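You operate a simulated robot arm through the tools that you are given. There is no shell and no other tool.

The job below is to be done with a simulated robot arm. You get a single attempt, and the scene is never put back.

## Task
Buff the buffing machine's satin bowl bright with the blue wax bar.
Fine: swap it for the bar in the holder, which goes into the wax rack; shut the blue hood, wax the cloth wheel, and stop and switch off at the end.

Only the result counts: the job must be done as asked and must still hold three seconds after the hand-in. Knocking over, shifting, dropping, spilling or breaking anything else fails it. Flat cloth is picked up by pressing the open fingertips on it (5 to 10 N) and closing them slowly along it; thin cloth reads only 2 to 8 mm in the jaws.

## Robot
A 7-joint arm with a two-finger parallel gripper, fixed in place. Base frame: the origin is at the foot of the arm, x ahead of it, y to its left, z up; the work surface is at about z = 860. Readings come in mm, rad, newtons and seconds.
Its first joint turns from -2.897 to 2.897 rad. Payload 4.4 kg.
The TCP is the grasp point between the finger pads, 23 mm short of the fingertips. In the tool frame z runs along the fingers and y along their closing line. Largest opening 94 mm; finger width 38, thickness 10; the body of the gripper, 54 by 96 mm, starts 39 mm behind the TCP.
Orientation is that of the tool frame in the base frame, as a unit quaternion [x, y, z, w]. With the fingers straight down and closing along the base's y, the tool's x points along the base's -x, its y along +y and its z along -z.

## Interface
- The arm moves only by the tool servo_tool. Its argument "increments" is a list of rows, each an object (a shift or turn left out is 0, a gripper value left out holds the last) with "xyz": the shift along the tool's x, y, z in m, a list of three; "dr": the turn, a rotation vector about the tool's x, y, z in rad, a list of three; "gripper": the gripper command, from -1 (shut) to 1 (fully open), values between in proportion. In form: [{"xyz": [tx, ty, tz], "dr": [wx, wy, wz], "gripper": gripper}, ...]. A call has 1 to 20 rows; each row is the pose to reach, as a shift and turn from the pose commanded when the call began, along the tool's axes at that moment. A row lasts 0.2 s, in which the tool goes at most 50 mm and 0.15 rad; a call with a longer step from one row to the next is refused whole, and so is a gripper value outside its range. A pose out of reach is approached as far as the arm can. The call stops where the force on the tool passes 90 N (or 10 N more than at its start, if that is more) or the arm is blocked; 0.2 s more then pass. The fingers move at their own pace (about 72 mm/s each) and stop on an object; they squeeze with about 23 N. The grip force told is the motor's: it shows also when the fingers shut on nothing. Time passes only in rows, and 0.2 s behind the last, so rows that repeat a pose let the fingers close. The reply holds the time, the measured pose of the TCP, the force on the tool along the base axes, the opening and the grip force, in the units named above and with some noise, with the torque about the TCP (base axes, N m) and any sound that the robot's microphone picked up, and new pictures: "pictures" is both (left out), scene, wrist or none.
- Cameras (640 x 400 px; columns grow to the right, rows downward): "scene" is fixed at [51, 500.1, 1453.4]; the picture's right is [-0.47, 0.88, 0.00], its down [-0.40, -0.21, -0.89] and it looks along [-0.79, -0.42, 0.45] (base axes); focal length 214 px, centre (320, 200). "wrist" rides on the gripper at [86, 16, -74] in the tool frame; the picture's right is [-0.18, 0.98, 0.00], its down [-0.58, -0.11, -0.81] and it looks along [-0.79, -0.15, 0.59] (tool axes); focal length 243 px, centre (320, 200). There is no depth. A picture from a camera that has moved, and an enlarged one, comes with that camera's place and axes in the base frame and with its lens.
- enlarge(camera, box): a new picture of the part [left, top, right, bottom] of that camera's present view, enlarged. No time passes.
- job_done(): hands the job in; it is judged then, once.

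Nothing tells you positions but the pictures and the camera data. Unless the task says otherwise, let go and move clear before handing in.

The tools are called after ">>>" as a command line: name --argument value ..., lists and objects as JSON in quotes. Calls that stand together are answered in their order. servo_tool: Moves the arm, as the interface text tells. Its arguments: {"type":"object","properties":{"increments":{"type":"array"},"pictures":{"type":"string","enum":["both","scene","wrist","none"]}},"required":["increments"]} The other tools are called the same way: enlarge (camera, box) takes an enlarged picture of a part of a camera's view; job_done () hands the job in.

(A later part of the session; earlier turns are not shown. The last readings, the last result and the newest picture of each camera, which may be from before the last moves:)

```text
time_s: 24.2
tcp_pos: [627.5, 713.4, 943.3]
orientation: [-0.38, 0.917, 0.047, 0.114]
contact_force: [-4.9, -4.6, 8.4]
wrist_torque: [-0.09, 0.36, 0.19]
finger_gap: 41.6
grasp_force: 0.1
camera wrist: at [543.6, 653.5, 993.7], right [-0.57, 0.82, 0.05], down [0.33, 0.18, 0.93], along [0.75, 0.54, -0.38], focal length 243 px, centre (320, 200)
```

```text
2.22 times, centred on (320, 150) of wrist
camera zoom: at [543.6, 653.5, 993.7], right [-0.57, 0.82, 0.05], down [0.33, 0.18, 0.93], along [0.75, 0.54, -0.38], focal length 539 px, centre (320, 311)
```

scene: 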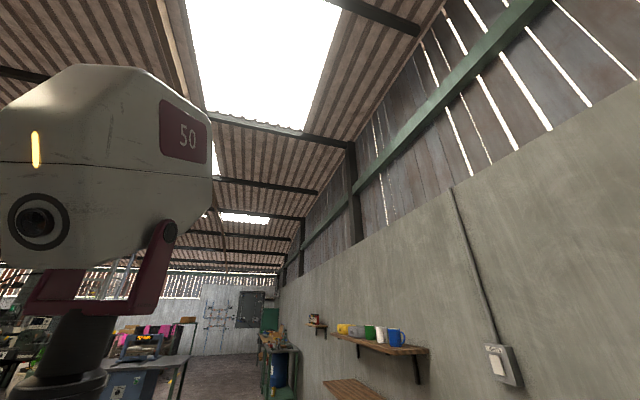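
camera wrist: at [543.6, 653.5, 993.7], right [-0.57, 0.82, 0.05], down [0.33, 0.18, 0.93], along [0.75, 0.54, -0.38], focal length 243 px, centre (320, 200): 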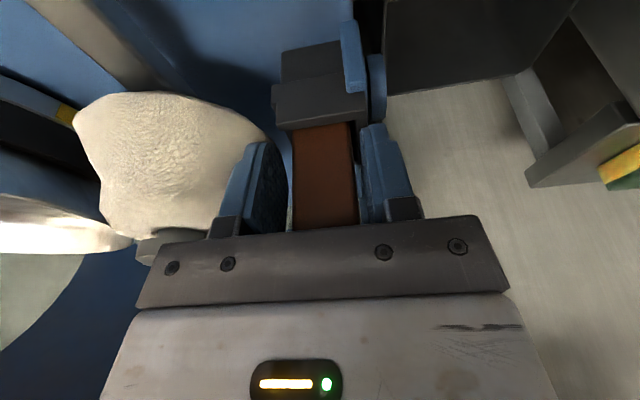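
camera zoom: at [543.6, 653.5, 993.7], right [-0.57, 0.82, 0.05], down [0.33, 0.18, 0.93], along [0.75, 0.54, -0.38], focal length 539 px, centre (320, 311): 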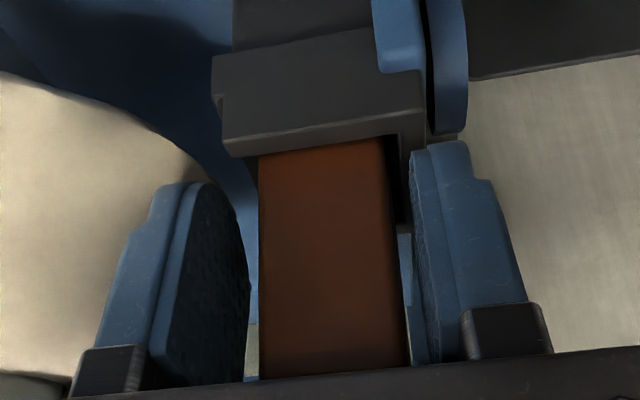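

>>> servo_tool --increments '[{"xyz": [-0.0012, 0, -0.005]}, {"xyz": [-0.0025, 0, -0.01]}]' --pictures "wrist"

>>> enlarge --camera "wrist" --box '[220, 60, 420, 240]'

```text
time_s: 24.8
tcp_pos: [627.9, 714.3, 953.3]
orientation: [-0.379, 0.917, 0.048, 0.115]
contact_force: [-0.1, 0.1, -0.5]
wrist_torque: [-0.03, 0.04, 0.02]
finger_gap: 41.8
grasp_force: 0.0
camera wrist: at [543.9, 653.4, 1003.5], right [-0.57, 0.82, 0.05], down [0.33, 0.18, 0.93], along [0.75, 0.54, -0.38], focal length 243 px, centre (320, 200)
```

wrist: 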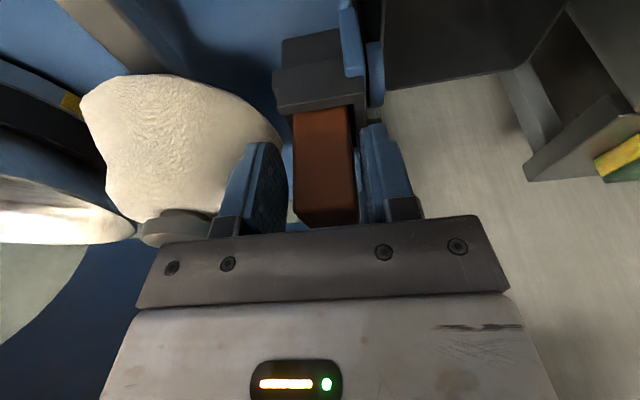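

```text
2.22 times, centred on (320, 150) of wrist
camera zoom: at [543.9, 653.4, 1003.5], right [-0.57, 0.82, 0.05], down [0.33, 0.18, 0.93], along [0.75, 0.54, -0.38], focal length 539 px, centre (320, 311)
```

zoom: 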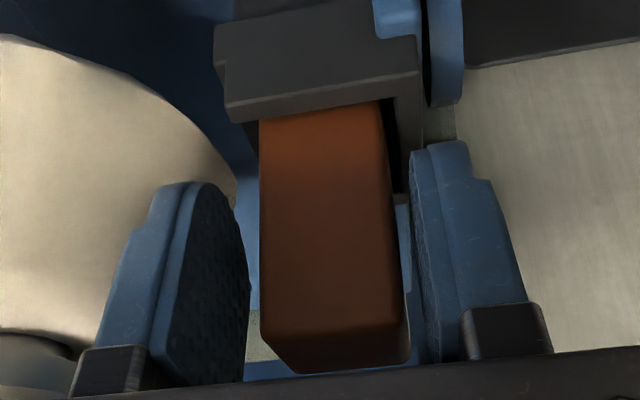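

>>> servo_tool --increments '[{"xyz": [0, 0, 0], "gripper": -1}, {"xyz": [0, 0, 0]}, {"xyz": [0, 0, 0]}, {"xyz": [0, 0, 0]}]' --pictures "none"

```text
time_s: 25.8
tcp_pos: [628.2, 713.4, 952.8]
orientation: [-0.38, 0.917, 0.048, 0.116]
contact_force: [0.5, 0.5, 1.3]
wrist_torque: [0.03, -0.04, 0.0]
finger_gap: 29.9
grasp_force: 22.8
```

>>> servo_tool --increments '[{"xyz": [-0.00124, 0, -0.00485]}, {"xyz": [-0.0025, 0, -0.0097]}, {"xyz": [-0.005, 0, -0.0194]}, {"xyz": [-0.0075, 0, -0.029]}, {"xyz": [-0.01, 0, -0.0388]}]' --pictures "wrist"

>>> enlarge --camera "wrist" --box '[220, 20, 420, 240]'

```text
time_s: 27.0
tcp_pos: [628.3, 712.2, 990.9]
orientation: [-0.38, 0.917, 0.047, 0.114]
contact_force: [-0.1, -1.5, -1.1]
wrist_torque: [0.01, 0.0, 0.01]
finger_gap: 29.9
grasp_force: 23.1
camera wrist: at [544.0, 652.7, 1042.4], right [-0.57, 0.82, 0.05], down [0.33, 0.18, 0.92], along [0.75, 0.54, -0.38], focal length 243 px, centre (320, 200)
```

wrist: 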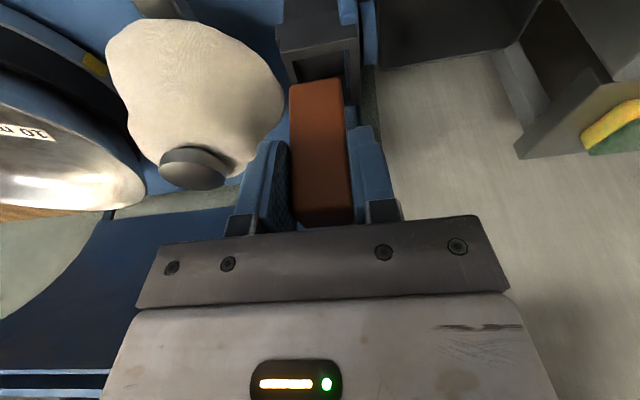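

```text
1.82 times, centred on (320, 130) of wrist
camera zoom: at [544.0, 652.7, 1042.4], right [-0.57, 0.82, 0.05], down [0.33, 0.18, 0.92], along [0.75, 0.54, -0.38], focal length 441 px, centre (320, 327)
```

zoom: 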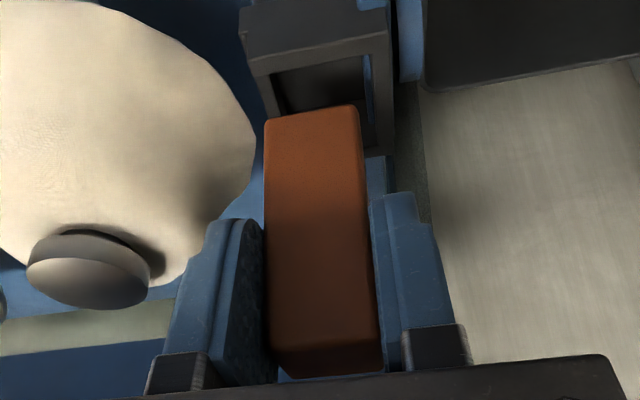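

The brown bar is out and held firmly. Now lift and carry it over to above the empty slot at the far end of the rack (about x 904, y 273).

>>> servo_tool --increments '[{"xyz": [-0.0074, 0, -0.029]}, {"xyz": [-0.0148, 0, -0.058]}, {"xyz": [0.0, -0.046, -0.0605]}, {"xyz": [0.012, -0.092, -0.0635]}, {"xyz": [0.024, -0.138, -0.0665]}, {"xyz": [0.036, -0.184, -0.0695]}, {"xyz": [0.047, -0.23, -0.0725]}, {"xyz": [0.059, -0.276, -0.0755]}, {"xyz": [0.071, -0.322, -0.0785]}, {"xyz": [0.083, -0.368, -0.0815]}, {"xyz": [0.094, -0.414, -0.0845]}, {"xyz": [0.106, -0.46, -0.0875]}, {"xyz": [0.115, -0.5055, -0.091]}]' --pictures "wrist"

>>> enlarge --camera "wrist" --box '[220, 20, 420, 240]'

```text
time_s: 29.8
tcp_pos: [891.2, 262.4, 1050.4]
orientation: [-0.379, 0.917, 0.048, 0.115]
contact_force: [0.3, 0.3, -0.6]
wrist_torque: [-0.01, 0.04, -0.03]
finger_gap: 29.9
grasp_force: 23.5
camera wrist: at [807.1, 202.4, 1100.7], right [-0.57, 0.82, 0.05], down [0.33, 0.18, 0.92], along [0.75, 0.54, -0.38], focal length 243 px, centre (320, 200)
```

wrist: 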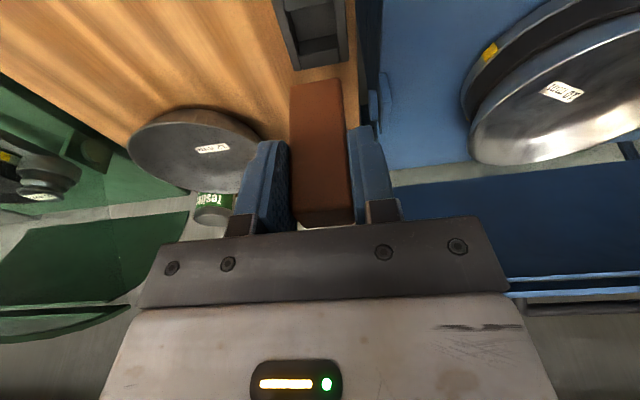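

```text
1.82 times, centred on (320, 130) of wrist
camera zoom: at [807.1, 202.4, 1100.7], right [-0.57, 0.82, 0.05], down [0.33, 0.18, 0.92], along [0.75, 0.54, -0.38], focal length 441 px, centre (320, 327)
```

zoom: 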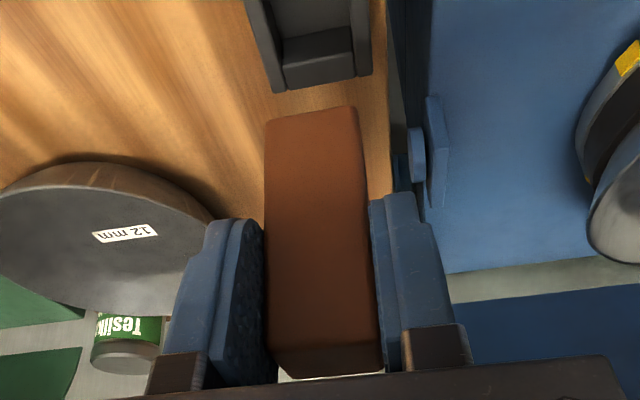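

>>> servo_tool --increments '[{"xyz": [-0.006, -0.002, 0.022]}, {"xyz": [-0.004, -0.005, 0.045]}, {"xyz": [-0.0007, -0.005, 0.0673]}]' --pictures "wrist"

>>> enlarge --camera "wrist" --box '[220, 0, 420, 240]'

```text
time_s: 30.6
tcp_pos: [906.3, 270.5, 986.0]
orientation: [-0.38, 0.917, 0.047, 0.115]
contact_force: [0.5, 0.9, -1.4]
wrist_torque: [0.0, -0.01, 0.01]
finger_gap: 29.7
grasp_force: 22.6
camera wrist: at [821.7, 211.0, 1036.7], right [-0.57, 0.82, 0.05], down [0.33, 0.18, 0.93], along [0.75, 0.54, -0.38], focal length 243 px, centre (320, 200)
```

wrist: 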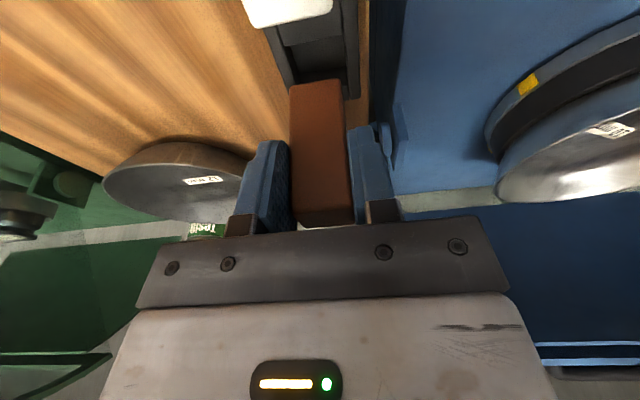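

```text
1.67 times, centred on (320, 120) of wrist
camera zoom: at [821.7, 211.0, 1036.7], right [-0.57, 0.82, 0.05], down [0.33, 0.18, 0.93], along [0.75, 0.54, -0.38], focal length 404 px, centre (320, 333)
```

zoom: 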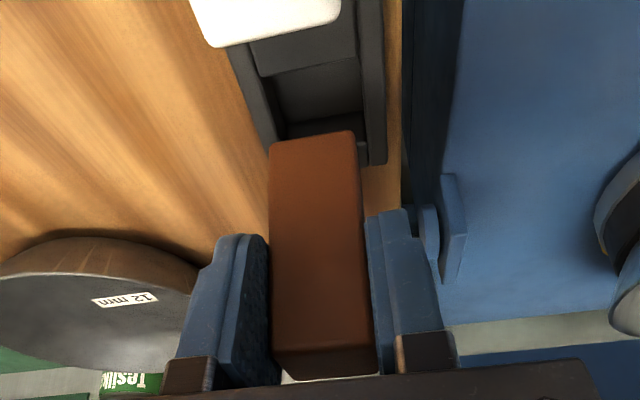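

>>> servo_tool --increments '[{"xyz": [-0.0024, 0, 0.0112]}, {"xyz": [0.0001, 0, 0.0206]}]' --pictures "wrist"

>>> enlarge --camera "wrist" --box '[240, 0, 400, 160]'

```text
time_s: 31.2
tcp_pos: [908.2, 274.0, 967.0]
orientation: [-0.38, 0.917, 0.048, 0.115]
contact_force: [0.1, 0.3, -1.6]
wrist_torque: [0.01, -0.01, 0.01]
finger_gap: 29.9
grasp_force: 22.3
camera wrist: at [824.7, 214.4, 1017.8], right [-0.57, 0.82, 0.05], down [0.33, 0.18, 0.93], along [0.75, 0.54, -0.38], focal length 243 px, centre (320, 200)
```

wrist: 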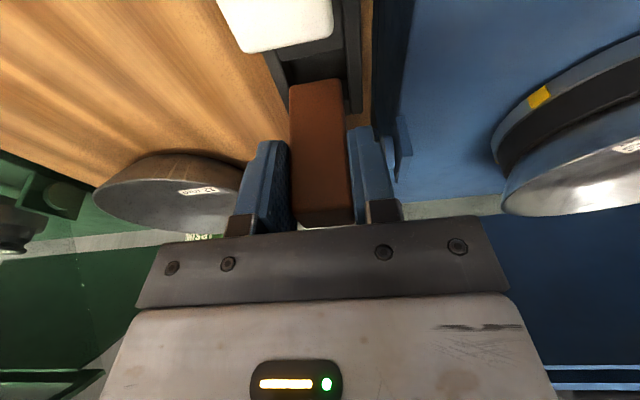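

```text
2.50 times, centred on (320, 80) of wrist
camera zoom: at [824.7, 214.4, 1017.8], right [-0.57, 0.82, 0.05], down [0.33, 0.18, 0.93], along [0.75, 0.54, -0.38], focal length 606 px, centre (320, 500)
```

zoom: 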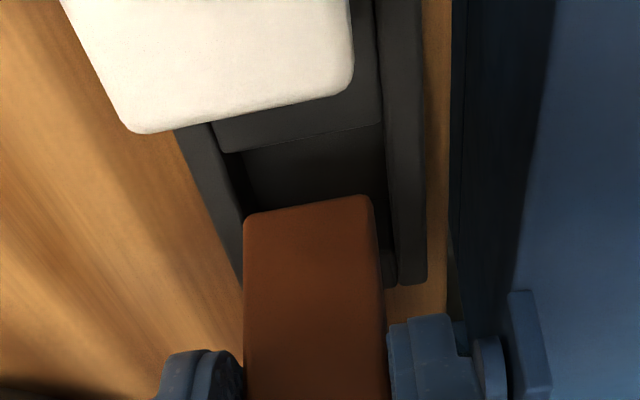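

>>> servo_tool --increments '[{"xyz": [0.0012, 0, 0.0048]}, {"xyz": [0.0025, 0, 0.0097]}, {"xyz": [0.0037, 0, 0.0145]}, {"xyz": [0.005, 0, 0.0194]}]' --pictures "wrist"

>>> enlarge --camera "wrist" --box '[240, 0, 400, 160]'

```text
time_s: 32.2
tcp_pos: [908.9, 273.7, 948.4]
orientation: [-0.38, 0.917, 0.048, 0.115]
contact_force: [0.2, -0.2, -0.1]
wrist_torque: [0.02, 0.03, 0.04]
finger_gap: 29.5
grasp_force: 23.0
camera wrist: at [824.8, 213.8, 997.5], right [-0.57, 0.82, 0.05], down [0.33, 0.18, 0.93], along [0.75, 0.54, -0.38], focal length 243 px, centre (320, 200)
```

wrist: 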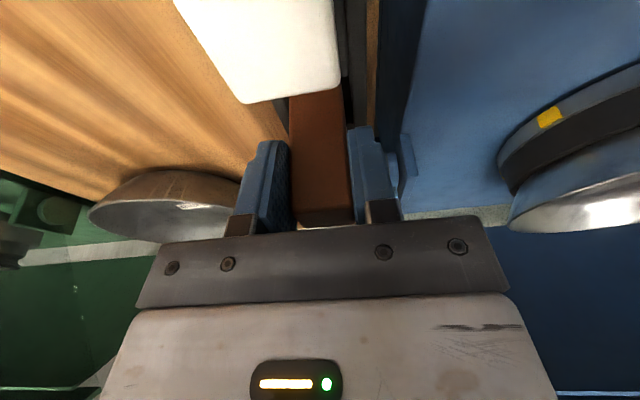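

```text
2.50 times, centred on (320, 80) of wrist
camera zoom: at [824.8, 213.8, 997.5], right [-0.57, 0.82, 0.05], down [0.33, 0.18, 0.93], along [0.75, 0.54, -0.38], focal length 606 px, centre (320, 500)
```

zoom: 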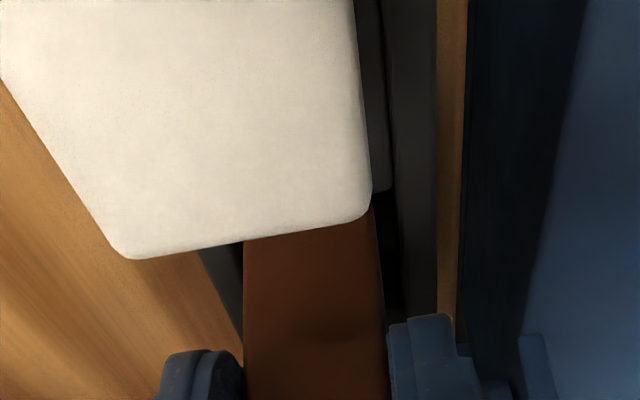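

>>> servo_tool --increments '[{"xyz": [0.001, 0, 0.0039]}, {"xyz": [0.002, 0, 0.0078]}, {"xyz": [0.003, 0, 0.0116]}]' --pictures "none"

```text
time_s: 33.0
tcp_pos: [909.0, 274.0, 934.9]
orientation: [-0.379, 0.917, 0.048, 0.115]
contact_force: [0.6, -0.4, -0.5]
wrist_torque: [-0.01, 0.02, -0.02]
finger_gap: 29.7
grasp_force: 23.2
```

>>> servo_tool --increments '[{"xyz": [0.0005, 0, 0.0019]}, {"xyz": [0.001, 0, 0.0039]}, {"xyz": [0.001, 0, 0.0039]}]' --pictures "none"

```text
time_s: 33.8
tcp_pos: [910.5, 274.4, 931.0]
orientation: [-0.379, 0.917, 0.048, 0.115]
contact_force: [0.7, 0.7, -0.6]
wrist_torque: [-0.03, 0.01, 0.03]
finger_gap: 29.8
grasp_force: 23.0
```

>>> servo_tool --increments '[{"xyz": [0.0005, 0, 0.0019]}, {"xyz": [0.001, 0, 0.0039]}, {"xyz": [0.0015, 0, 0.0058]}]' --pictures "wrist"

```text
time_s: 34.6
tcp_pos: [910.5, 274.1, 925.3]
orientation: [-0.381, 0.916, 0.049, 0.116]
contact_force: [0.4, 3.5, 20.3]
wrist_torque: [0.32, -0.04, 0.0]
finger_gap: 29.8
grasp_force: 22.9
camera wrist: at [825.6, 214.1, 976.5], right [-0.57, 0.82, 0.04], down [0.33, 0.18, 0.93], along [0.75, 0.54, -0.38], focal length 243 px, centre (320, 200)
```

wrist: 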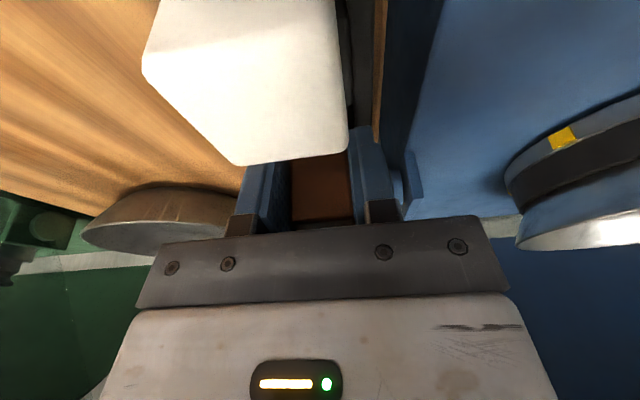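

>>> servo_tool --increments '[{"xyz": [-0.0002, 0, -0.001]}, {"xyz": [-0.0002, 0, -0.001], "gripper": -0.1}, {"xyz": [-0.0002, 0, -0.001]}, {"xyz": [-0.0052, 0, -0.02]}, {"xyz": [-0.0124, 0, -0.05]}, {"xyz": [-0.0248, 0, -0.097]}]' --pictures "wrist"

>>> enlarge --camera "wrist" --box '[240, 0, 400, 240]'

```text
time_s: 36.0
tcp_pos: [909.4, 274.7, 1023.5]
orientation: [-0.379, 0.917, 0.047, 0.114]
contact_force: [0.5, 0.1, -0.1]
wrist_torque: [0.0, -0.02, 0.01]
finger_gap: 42.2
grasp_force: 0.0
camera wrist: at [825.6, 214.4, 1073.9], right [-0.57, 0.82, 0.05], down [0.34, 0.18, 0.92], along [0.75, 0.54, -0.38], focal length 243 px, centre (320, 200)
```

wrist: 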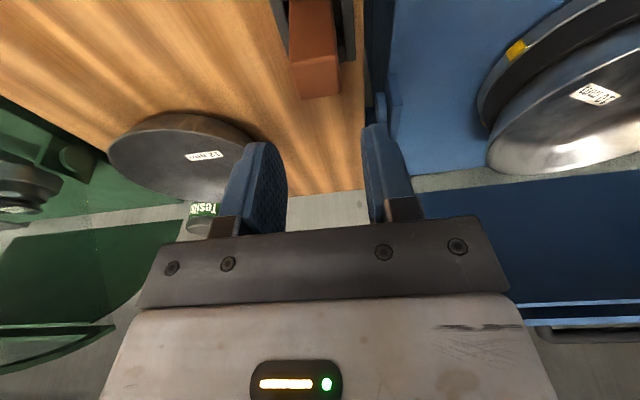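

```text
1.67 times, centred on (320, 120) of wrist
camera zoom: at [825.6, 214.4, 1073.9], right [-0.57, 0.82, 0.05], down [0.34, 0.18, 0.92], along [0.75, 0.54, -0.38], focal length 404 px, centre (320, 333)
```

zoom: 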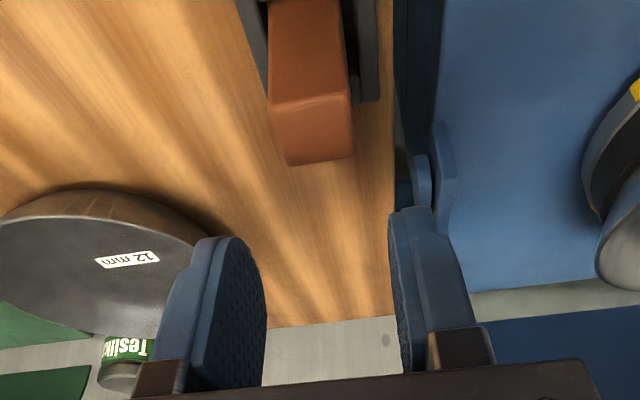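

Brown is seated in the rack. Next, move back along the rack to the blue bar.

>>> servo_tool --increments '[{"xyz": [0.041, 0, -0.0046]}, {"xyz": [0.083, 0, -0.0092]}, {"xyz": [0.124, 0, -0.0138]}, {"xyz": [0.1656, 0.001, -0.0185]}]' --pictures "wrist"

>>> enlarge --camera "wrist" --box '[240, 0, 400, 240]'

```text
time_s: 37.0
tcp_pos: [793.7, 156.8, 1002.7]
orientation: [-0.379, 0.917, 0.047, 0.115]
contact_force: [-0.2, -0.2, -0.3]
wrist_torque: [0.05, -0.01, 0.01]
finger_gap: 42.2
grasp_force: 0.0
camera wrist: at [708.8, 97.5, 1053.3], right [-0.57, 0.82, 0.05], down [0.33, 0.18, 0.93], along [0.75, 0.54, -0.38], focal length 243 px, centre (320, 200)
```

wrist: 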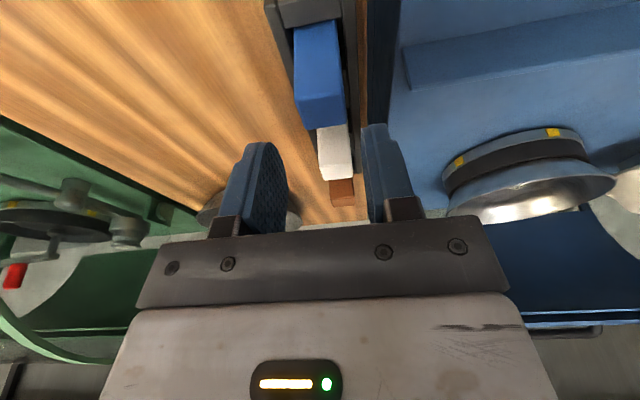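

```text
1.67 times, centred on (320, 120) of wrist
camera zoom: at [708.8, 97.5, 1053.3], right [-0.57, 0.82, 0.05], down [0.33, 0.18, 0.93], along [0.75, 0.54, -0.38], focal length 404 px, centre (320, 333)
```

zoom: 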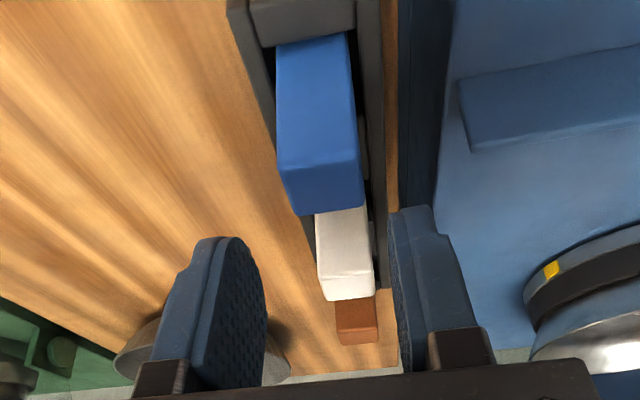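

>>> servo_tool --increments '[{"xyz": [-0.006, 0, 0.025]}, {"xyz": [-0.002, 0, 0.045]}, {"xyz": [0.003, 0, 0.065]}, {"xyz": [0.0066, 0, 0.0785]}]' --pictures "wrist"

>>> enlarge --camera "wrist" --box '[240, 60, 400, 240]'

```text
time_s: 38.0
tcp_pos: [800.6, 167.2, 925.0]
orientation: [-0.38, 0.917, 0.048, 0.115]
contact_force: [-0.5, -0.5, -0.4]
wrist_torque: [-0.02, 0.0, 0.02]
finger_gap: 42.4
grasp_force: 0.1
camera wrist: at [717.0, 106.7, 975.9], right [-0.57, 0.82, 0.05], down [0.33, 0.18, 0.93], along [0.75, 0.54, -0.38], focal length 243 px, centre (320, 200)
```

wrist: 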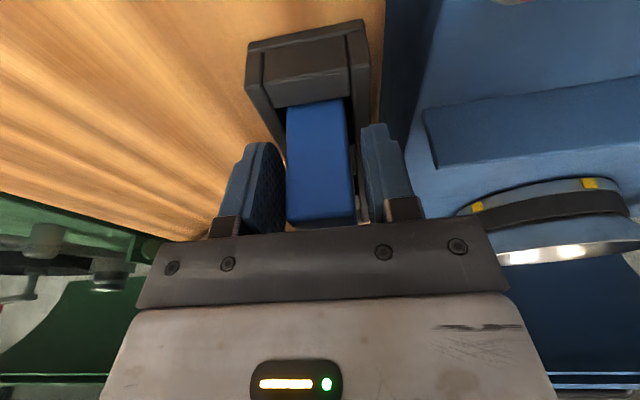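

```text
2.22 times, centred on (320, 150) of wrist
camera zoom: at [717.0, 106.7, 975.9], right [-0.57, 0.82, 0.05], down [0.33, 0.18, 0.93], along [0.75, 0.54, -0.38], focal length 539 px, centre (320, 311)
```

zoom: 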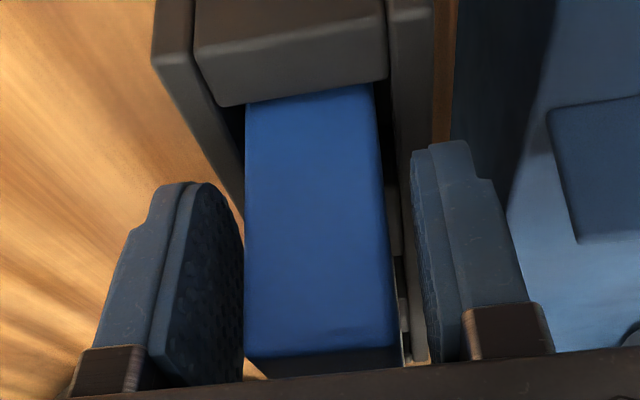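

>>> servo_tool --increments '[{"xyz": [0, -0.002, 0]}, {"xyz": [0, -0.002, 0], "gripper": -1}, {"xyz": [0, -0.002, 0]}, {"xyz": [0, -0.002, 0]}, {"xyz": [0, -0.002, 0]}]' --pictures "none"

>>> servo_tool --increments '[{"xyz": [-0.00124, 0, -0.00485]}, {"xyz": [-0.0025, 0, -0.0097]}, {"xyz": [-0.005, 0, -0.0194]}, {"xyz": [-0.01, 0, -0.0388]}, {"xyz": [-0.0198, 0, -0.0775]}, {"xyz": [-0.0309, 0, -0.121]}]' --pictures "wrist"

>>> enlarge --camera "wrist" --box '[240, 0, 400, 240]'

```text
time_s: 39.2
tcp_pos: [803.1, 166.5, 924.8]
orientation: [-0.379, 0.917, 0.048, 0.116]
contact_force: [-0.1, 0.2, 0.8]
wrist_torque: [0.0, -0.03, 0.02]
finger_gap: 29.5
grasp_force: 22.7
```

```text
time_s: 40.6
tcp_pos: [800.8, 165.4, 1051.3]
orientation: [-0.379, 0.917, 0.048, 0.114]
contact_force: [-0.7, -0.2, -0.1]
wrist_torque: [-0.03, 0.0, -0.02]
finger_gap: 29.7
grasp_force: 22.6
camera wrist: at [717.5, 104.7, 1102.1], right [-0.57, 0.82, 0.05], down [0.34, 0.18, 0.92], along [0.75, 0.54, -0.38], focal length 243 px, centre (320, 200)
```

wrist: 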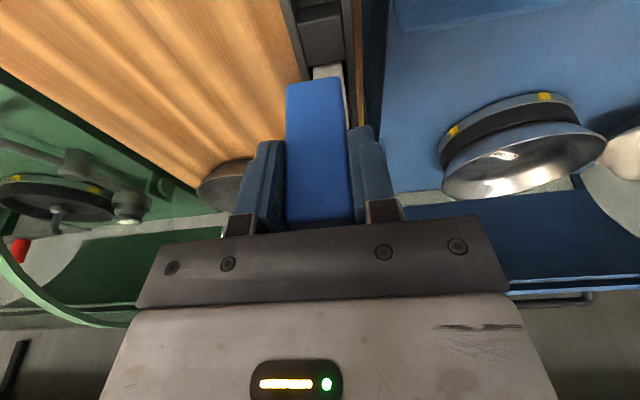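

```text
1.67 times, centred on (320, 120) of wrist
camera zoom: at [717.5, 104.7, 1102.1], right [-0.57, 0.82, 0.05], down [0.34, 0.18, 0.92], along [0.75, 0.54, -0.38], focal length 404 px, centre (320, 333)
```

zoom: 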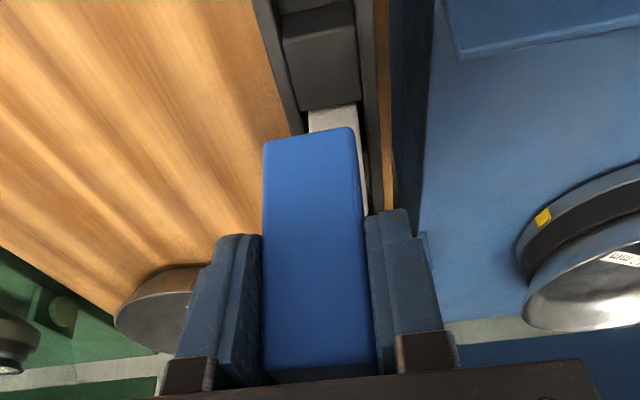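

>>> servo_tool --increments '[{"xyz": [-0.02, 0.039, 0.002]}, {"xyz": [-0.04, 0.078, 0.004]}, {"xyz": [-0.0605, 0.1175, 0.008]}, {"xyz": [-0.081, 0.157, 0.013]}, {"xyz": [-0.101, 0.196, 0.018]}, {"xyz": [-0.121, 0.235, 0.0225]}, {"xyz": [-0.141, 0.274, 0.027]}, {"xyz": [-0.161, 0.3135, 0.032]}, {"xyz": [-0.1815, 0.353, 0.0365]}, {"xyz": [-0.2015, 0.392, 0.0405]}, {"xyz": [-0.222, 0.431, 0.045]}, {"xyz": [-0.242, 0.47, 0.0485]}, {"xyz": [-0.262, 0.5095, 0.0524]}]' --pictures "wrist"

>>> enlarge --camera "wrist" --box '[240, 0, 400, 160]'

```text
time_s: 43.4
tcp_pos: [631.7, 714.8, 1063.7]
orientation: [-0.379, 0.917, 0.048, 0.116]
contact_force: [-0.1, 1.4, -0.6]
wrist_torque: [0.02, 0.0, -0.01]
finger_gap: 29.8
grasp_force: 23.1
camera wrist: at [547.4, 654.4, 1114.0], right [-0.57, 0.82, 0.05], down [0.33, 0.18, 0.93], along [0.75, 0.54, -0.38], focal length 243 px, centre (320, 200)
```

wrist: 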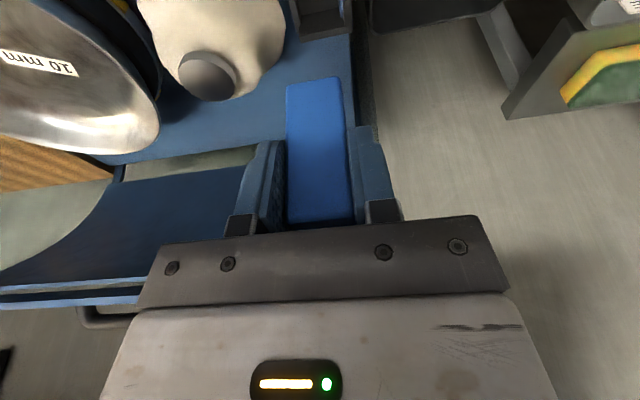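

```text
2.50 times, centred on (320, 80) of wrist
camera zoom: at [547.4, 654.4, 1114.0], right [-0.57, 0.82, 0.05], down [0.33, 0.18, 0.93], along [0.75, 0.54, -0.38], focal length 606 px, centre (320, 500)
```

zoom: 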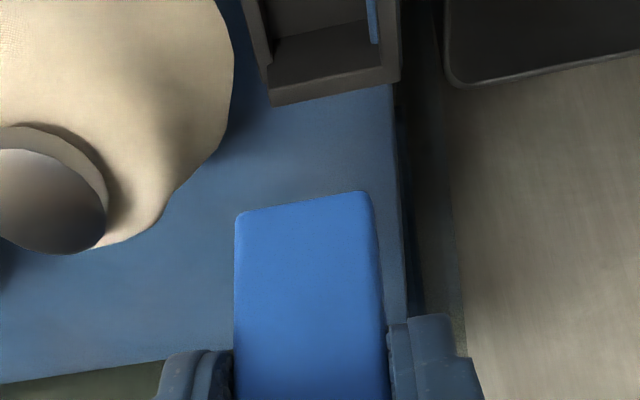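

>>> servo_tool --increments '[{"xyz": [0.006, 0.0014, 0.02]}, {"xyz": [0.012, 0.0014, 0.04]}, {"xyz": [0.017, 0.0014, 0.06]}, {"xyz": [0.0214, 0.0014, 0.0758]}]' --pictures "wrist"

>>> enlarge --camera "wrist" --box '[240, 0, 400, 160]'

```text
time_s: 44.4
tcp_pos: [630.5, 714.0, 984.2]
orientation: [-0.379, 0.917, 0.048, 0.116]
contact_force: [-0.8, 0.2, -1.4]
wrist_torque: [-0.07, 0.02, 0.02]
finger_gap: 29.7
grasp_force: 22.4
camera wrist: at [546.1, 653.9, 1034.5], right [-0.57, 0.82, 0.05], down [0.33, 0.18, 0.93], along [0.75, 0.54, -0.38], focal length 243 px, centre (320, 200)
```

wrist: 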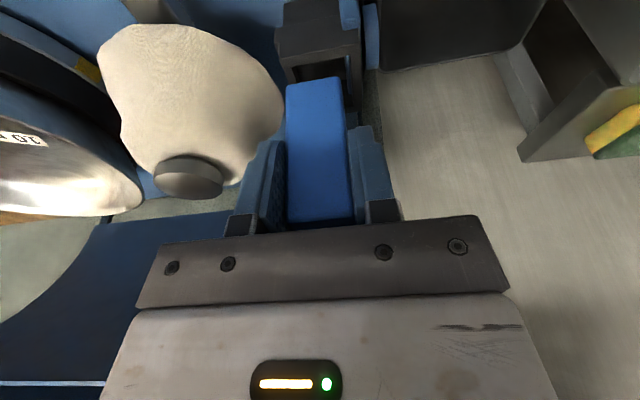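

```text
2.50 times, centred on (320, 80) of wrist
camera zoom: at [546.1, 653.9, 1034.5], right [-0.57, 0.82, 0.05], down [0.33, 0.18, 0.93], along [0.75, 0.54, -0.38], focal length 606 px, centre (320, 500)
```

zoom: 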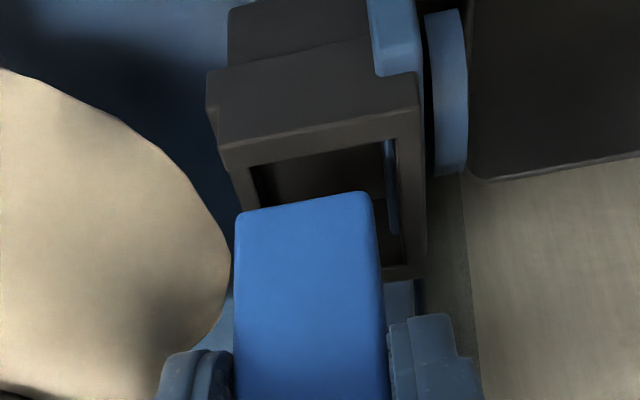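

>>> enlarge --camera "wrist" --box '[270, 40, 370, 110]'

>>> enlarge --camera "wrist" --box '[270, 130, 370, 230]'

```text
5.71 times, centred on (320, 75) of wrist
camera zoom: at [546.1, 653.9, 1034.5], right [-0.57, 0.82, 0.05], down [0.33, 0.18, 0.93], along [0.75, 0.54, -0.38], focal length 1386 px, centre (320, 914)
```

zoom: 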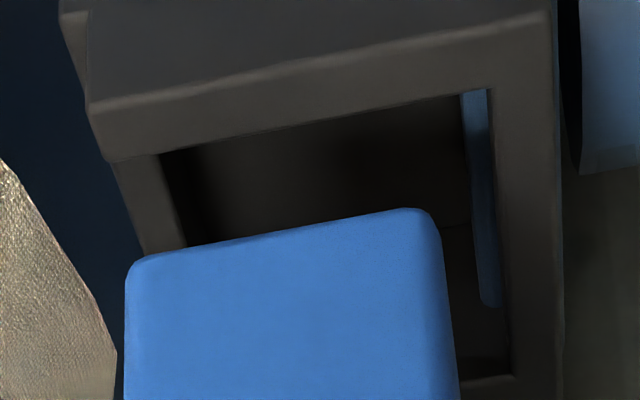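

```text
4.00 times, centred on (320, 180) of wrist
camera zoom: at [546.1, 653.9, 1034.5], right [-0.57, 0.82, 0.05], down [0.33, 0.18, 0.93], along [0.75, 0.54, -0.38], focal length 970 px, centre (320, 280)
```

zoom: 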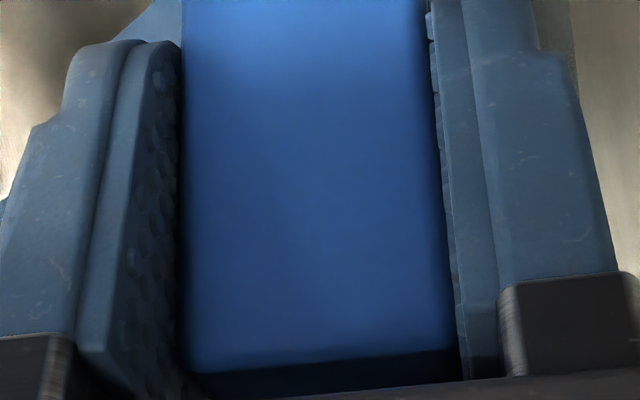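

>>> servo_tool --increments '[{"xyz": [-0.0044, 0, 0.0011]}, {"xyz": [-0.0029, 0, 0.0069]}]' --pictures "wrist"

>>> enlarge --camera "wrist" --box '[270, 40, 370, 110]'

```text
time_s: 45.0
tcp_pos: [632.2, 717.3, 979.1]
orientation: [-0.38, 0.917, 0.048, 0.115]
contact_force: [0.8, 0.2, -2.0]
wrist_torque: [-0.02, 0.03, 0.01]
finger_gap: 29.9
grasp_force: 23.4
camera wrist: at [549.1, 657.5, 1028.8], right [-0.57, 0.82, 0.05], down [0.33, 0.18, 0.93], along [0.75, 0.54, -0.38], focal length 243 px, centre (320, 200)
```

wrist: 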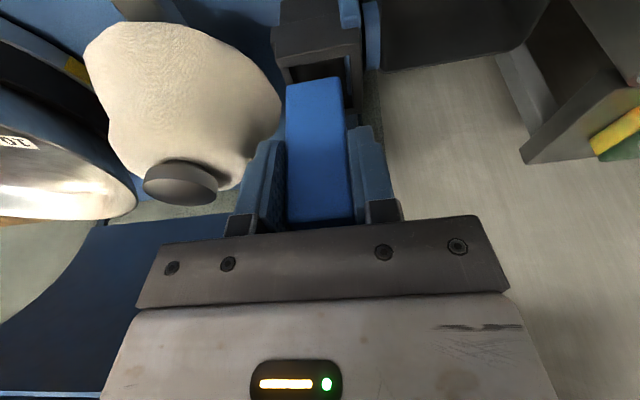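

```text
5.71 times, centred on (320, 75) of wrist
camera zoom: at [549.1, 657.5, 1028.8], right [-0.57, 0.82, 0.05], down [0.33, 0.18, 0.93], along [0.75, 0.54, -0.38], focal length 1386 px, centre (320, 914)
```

zoom: 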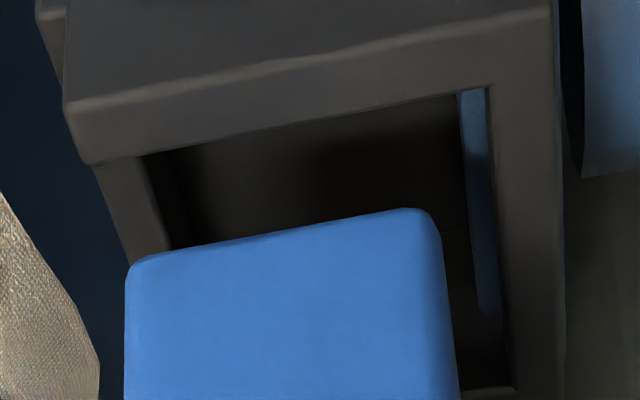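

>>> servo_tool --increments '[{"xyz": [0, 0.0025, 0]}, {"xyz": [0.0012, 0.0025, 0.0048]}, {"xyz": [0.002, 0.0025, 0.0078]}]' --pictures "wrist"

>>> enlarge --camera "wrist" --box '[270, 40, 370, 110]'

```text
time_s: 45.8
tcp_pos: [630.6, 719.2, 969.9]
orientation: [-0.379, 0.917, 0.047, 0.115]
contact_force: [-0.5, -0.3, -0.9]
wrist_torque: [0.0, -0.04, -0.01]
finger_gap: 29.9
grasp_force: 23.0
camera wrist: at [547.0, 658.8, 1020.9], right [-0.57, 0.82, 0.05], down [0.33, 0.18, 0.93], along [0.75, 0.54, -0.38], focal length 243 px, centre (320, 200)
```

wrist: 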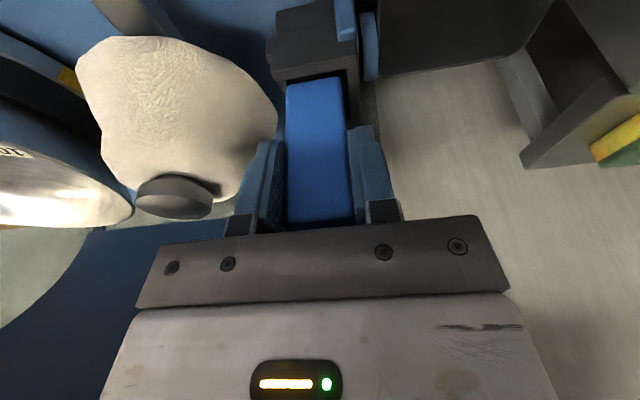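

```text
5.71 times, centred on (320, 75) of wrist
camera zoom: at [547.0, 658.8, 1020.9], right [-0.57, 0.82, 0.05], down [0.33, 0.18, 0.93], along [0.75, 0.54, -0.38], focal length 1386 px, centre (320, 914)
```

zoom: 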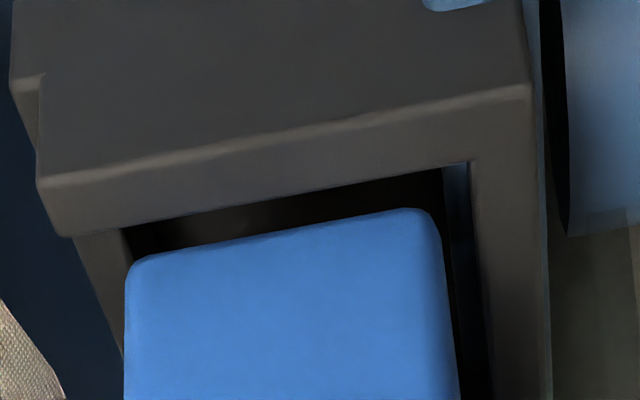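

>>> servo_tool --increments '[{"xyz": [0.0005, 0, 0.0019]}, {"xyz": [0.001, 0, 0.0039]}, {"xyz": [0.0015, 0, 0.0058]}]' --pictures "wrist"

>>> enlarge --camera "wrist" --box '[270, 40, 370, 110]'

```text
time_s: 46.6
tcp_pos: [629.5, 719.9, 964.1]
orientation: [-0.38, 0.916, 0.048, 0.115]
contact_force: [-0.1, -0.8, -1.0]
wrist_torque: [0.02, 0.03, -0.01]
finger_gap: 29.8
grasp_force: 23.1
camera wrist: at [546.5, 659.2, 1014.7], right [-0.57, 0.82, 0.05], down [0.33, 0.18, 0.92], along [0.75, 0.54, -0.38], focal length 243 px, centre (320, 200)
```

wrist: 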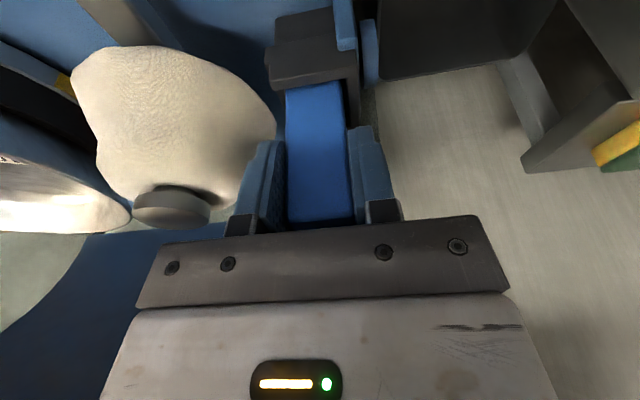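

```text
5.71 times, centred on (320, 75) of wrist
camera zoom: at [546.5, 659.2, 1014.7], right [-0.57, 0.82, 0.05], down [0.33, 0.18, 0.92], along [0.75, 0.54, -0.38], focal length 1386 px, centre (320, 914)
```

zoom: 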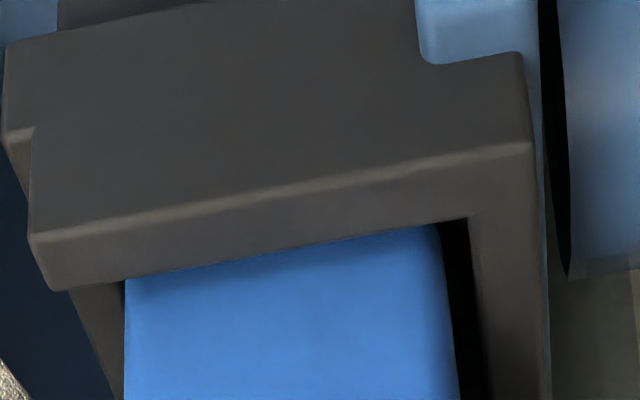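

>>> servo_tool --increments '[{"xyz": [0.0007, 0, 0.0029]}, {"xyz": [0.0015, 0, 0.0058]}, {"xyz": [0.0022, 0, 0.0087]}]' --pictures "none"

```text
time_s: 47.4
tcp_pos: [630.7, 720.0, 954.3]
orientation: [-0.379, 0.917, 0.048, 0.115]
contact_force: [0.1, -0.2, -2.4]
wrist_torque: [0.01, -0.02, -0.01]
finger_gap: 29.8
grasp_force: 23.1
```

>>> servo_tool --increments '[{"xyz": [0.0005, 0, 0.0019]}, {"xyz": [0.001, 0, 0.0039]}, {"xyz": [0.0015, 0, 0.0058]}]' --pictures "wrist"

>>> enlarge --camera "wrist" --box '[240, 60, 400, 240]'

```text
time_s: 48.2
tcp_pos: [630.2, 719.3, 949.6]
orientation: [-0.38, 0.917, 0.048, 0.115]
contact_force: [0.8, 1.1, -1.3]
wrist_torque: [0.03, -0.04, -0.04]
finger_gap: 29.6
grasp_force: 22.6
camera wrist: at [546.6, 659.0, 1000.4], right [-0.57, 0.82, 0.05], down [0.33, 0.18, 0.93], along [0.75, 0.54, -0.38], focal length 243 px, centre (320, 200)
```

wrist: 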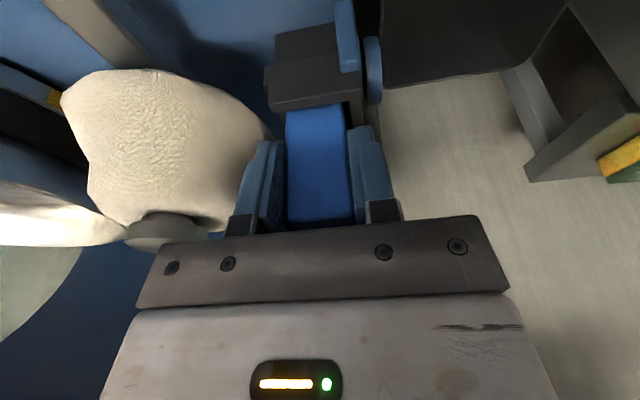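

```text
2.22 times, centred on (320, 150) of wrist
camera zoom: at [546.6, 659.0, 1000.4], right [-0.57, 0.82, 0.05], down [0.33, 0.18, 0.93], along [0.75, 0.54, -0.38], focal length 539 px, centre (320, 311)
```

zoom: 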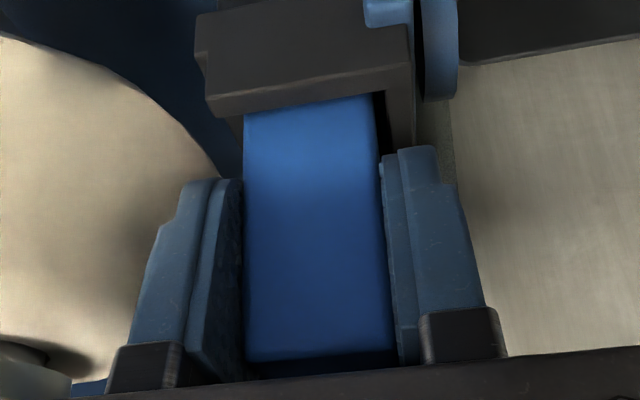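

Going well: the bar is inside the slot without contact so far; I continue down gently until it bottoms out.

>>> servo_tool --increments '[{"xyz": [0.0005, 0, 0.0019]}, {"xyz": [0.001, 0, 0.0039]}]' --pictures "none"

```text
time_s: 48.8
tcp_pos: [631.0, 720.0, 947.0]
orientation: [-0.38, 0.917, 0.048, 0.116]
contact_force: [-2.7, -0.6, 7.8]
wrist_torque: [-0.09, 0.19, -0.03]
finger_gap: 30.0
grasp_force: 23.4
```

>>> servo_tool --increments '[{"xyz": [0.0005, 0, 0.0019]}]' --pictures "wrist"

>>> enlarge --camera "wrist" --box '[240, 60, 400, 240]'

```text
time_s: 49.2
tcp_pos: [632.0, 721.0, 946.2]
orientation: [-0.38, 0.916, 0.048, 0.117]
contact_force: [-0.7, 1.4, 21.8]
wrist_torque: [0.13, -0.12, -0.01]
finger_gap: 29.8
grasp_force: 23.3
camera wrist: at [546.9, 659.4, 996.3], right [-0.57, 0.82, 0.05], down [0.33, 0.18, 0.93], along [0.75, 0.54, -0.37], focal length 243 px, centre (320, 200)
```

wrist: 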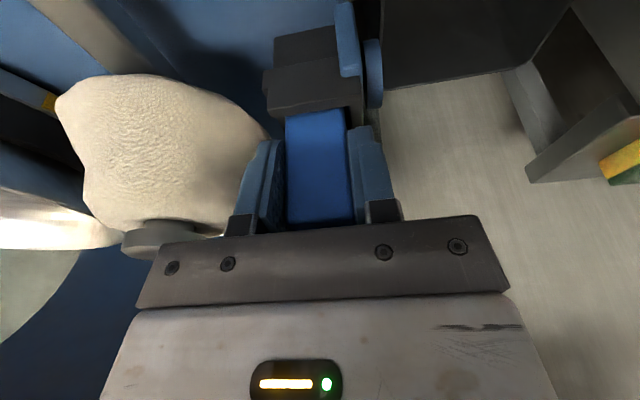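

```text
2.22 times, centred on (320, 150) of wrist
camera zoom: at [546.9, 659.4, 996.3], right [-0.57, 0.82, 0.05], down [0.33, 0.18, 0.93], along [0.75, 0.54, -0.37], focal length 539 px, centre (320, 311)
```

zoom: 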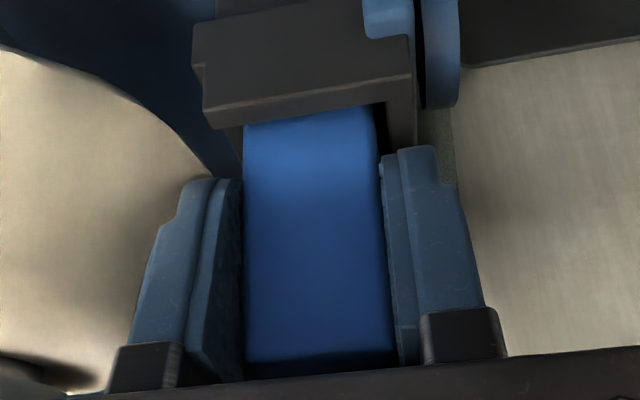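

>>> servo_tool --increments '[{"xyz": [-0.0004, 0, -0.0015]}, {"xyz": [-0.0004, 0, -0.0015], "gripper": -0.17}, {"xyz": [-0.0004, 0, -0.0015]}, {"xyz": [-0.003, 0, -0.012]}, {"xyz": [-0.01, 0, -0.04]}, {"xyz": [-0.0198, 0, -0.0775]}, {"xyz": [-0.0309, 0, -0.12]}]' --pictures "wrist"

>>> enlarge --camera "wrist" --box '[240, 0, 400, 160]'

```text
time_s: 50.8
tcp_pos: [631.7, 716.9, 1065.9]
orientation: [-0.38, 0.917, 0.047, 0.114]
contact_force: [0.6, 0.7, 0.3]
wrist_torque: [-0.01, -0.02, -0.02]
finger_gap: 39.0
grasp_force: 0.0
camera wrist: at [546.8, 656.6, 1116.8], right [-0.57, 0.82, 0.05], down [0.34, 0.18, 0.92], along [0.75, 0.54, -0.38], focal length 243 px, centre (320, 200)
```

wrist: 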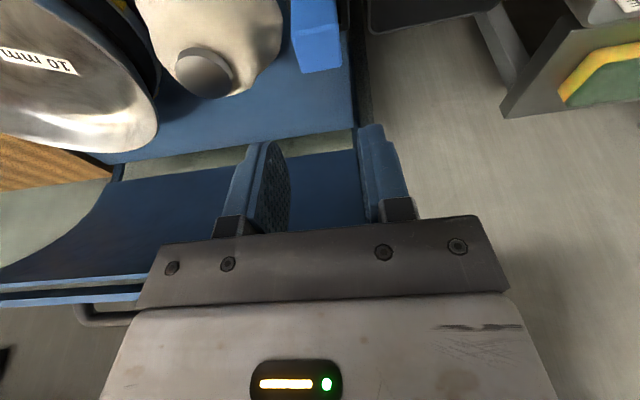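

```text
2.50 times, centred on (320, 80) of wrist
camera zoom: at [546.8, 656.6, 1116.8], right [-0.57, 0.82, 0.05], down [0.34, 0.18, 0.92], along [0.75, 0.54, -0.38], focal length 606 px, centre (320, 500)
```

zoom: 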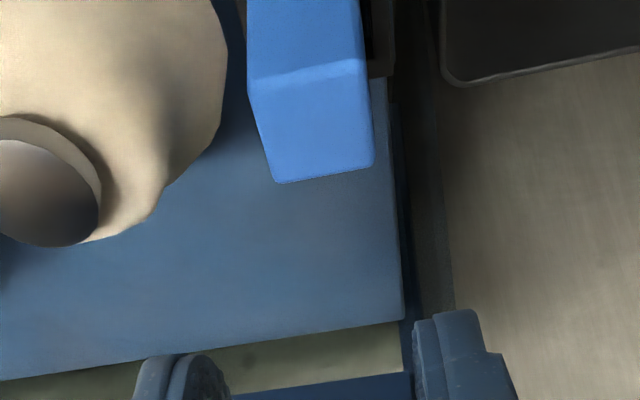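

Blue is seated in the holder. Now I survey the hood and its handle from closer up.

>>> servo_tool --increments '[{"xyz": [0, 0, -0.045], "gripper": 1}, {"xyz": [0.018, -0.035, -0.073], "dr": [0, -0.05, 0]}, {"xyz": [0.036, -0.07, -0.1], "dr": [0, -0.1, 0]}, {"xyz": [0.054, -0.108, -0.125], "dr": [0, -0.15, 0]}, {"xyz": [0.072, -0.145, -0.15], "dr": [0, -0.2, 0]}, {"xyz": [0.09, -0.182, -0.175], "dr": [0, -0.25, 0]}, {"xyz": [0.108, -0.22, -0.197], "dr": [0, -0.3, 0]}]' --pictures "wrist"

>>> enlarge --camera "wrist" --box '[240, 60, 440, 230]'

```text
time_s: 52.4
tcp_pos: [675.8, 455.1, 1231.2]
orientation: [-0.367, 0.89, 0.103, 0.251]
contact_force: [0.2, 0.1, -0.2]
wrist_torque: [0.01, 0.04, 0.03]
finger_gap: 94.1
grasp_force: 0.1
camera wrist: at [584.3, 388.4, 1249.7], right [-0.58, 0.81, 0.1], down [0.13, -0.02, 0.99], along [0.8, 0.59, -0.09], focal length 243 px, centre (320, 200)
```

wrist: 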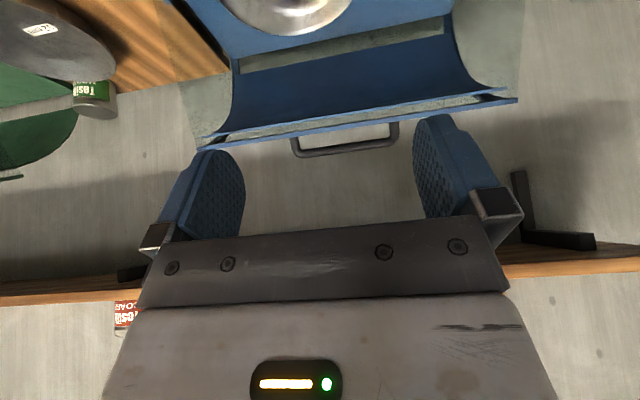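

```text
2.35 times, centred on (340, 145) of wrist
camera zoom: at [584.3, 388.4, 1249.7], right [-0.58, 0.81, 0.1], down [0.13, -0.02, 0.99], along [0.8, 0.59, -0.09], focal length 571 px, centre (273, 329)
```

zoom: 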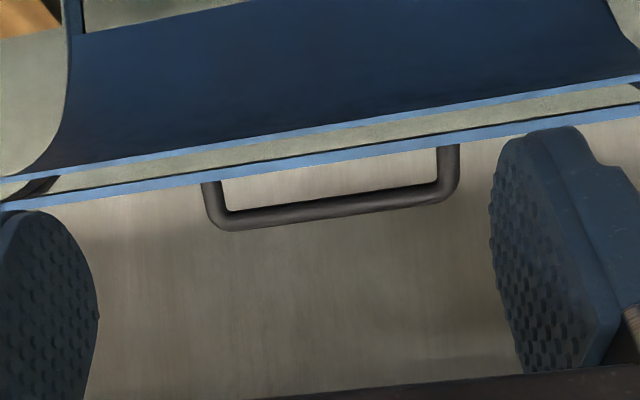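

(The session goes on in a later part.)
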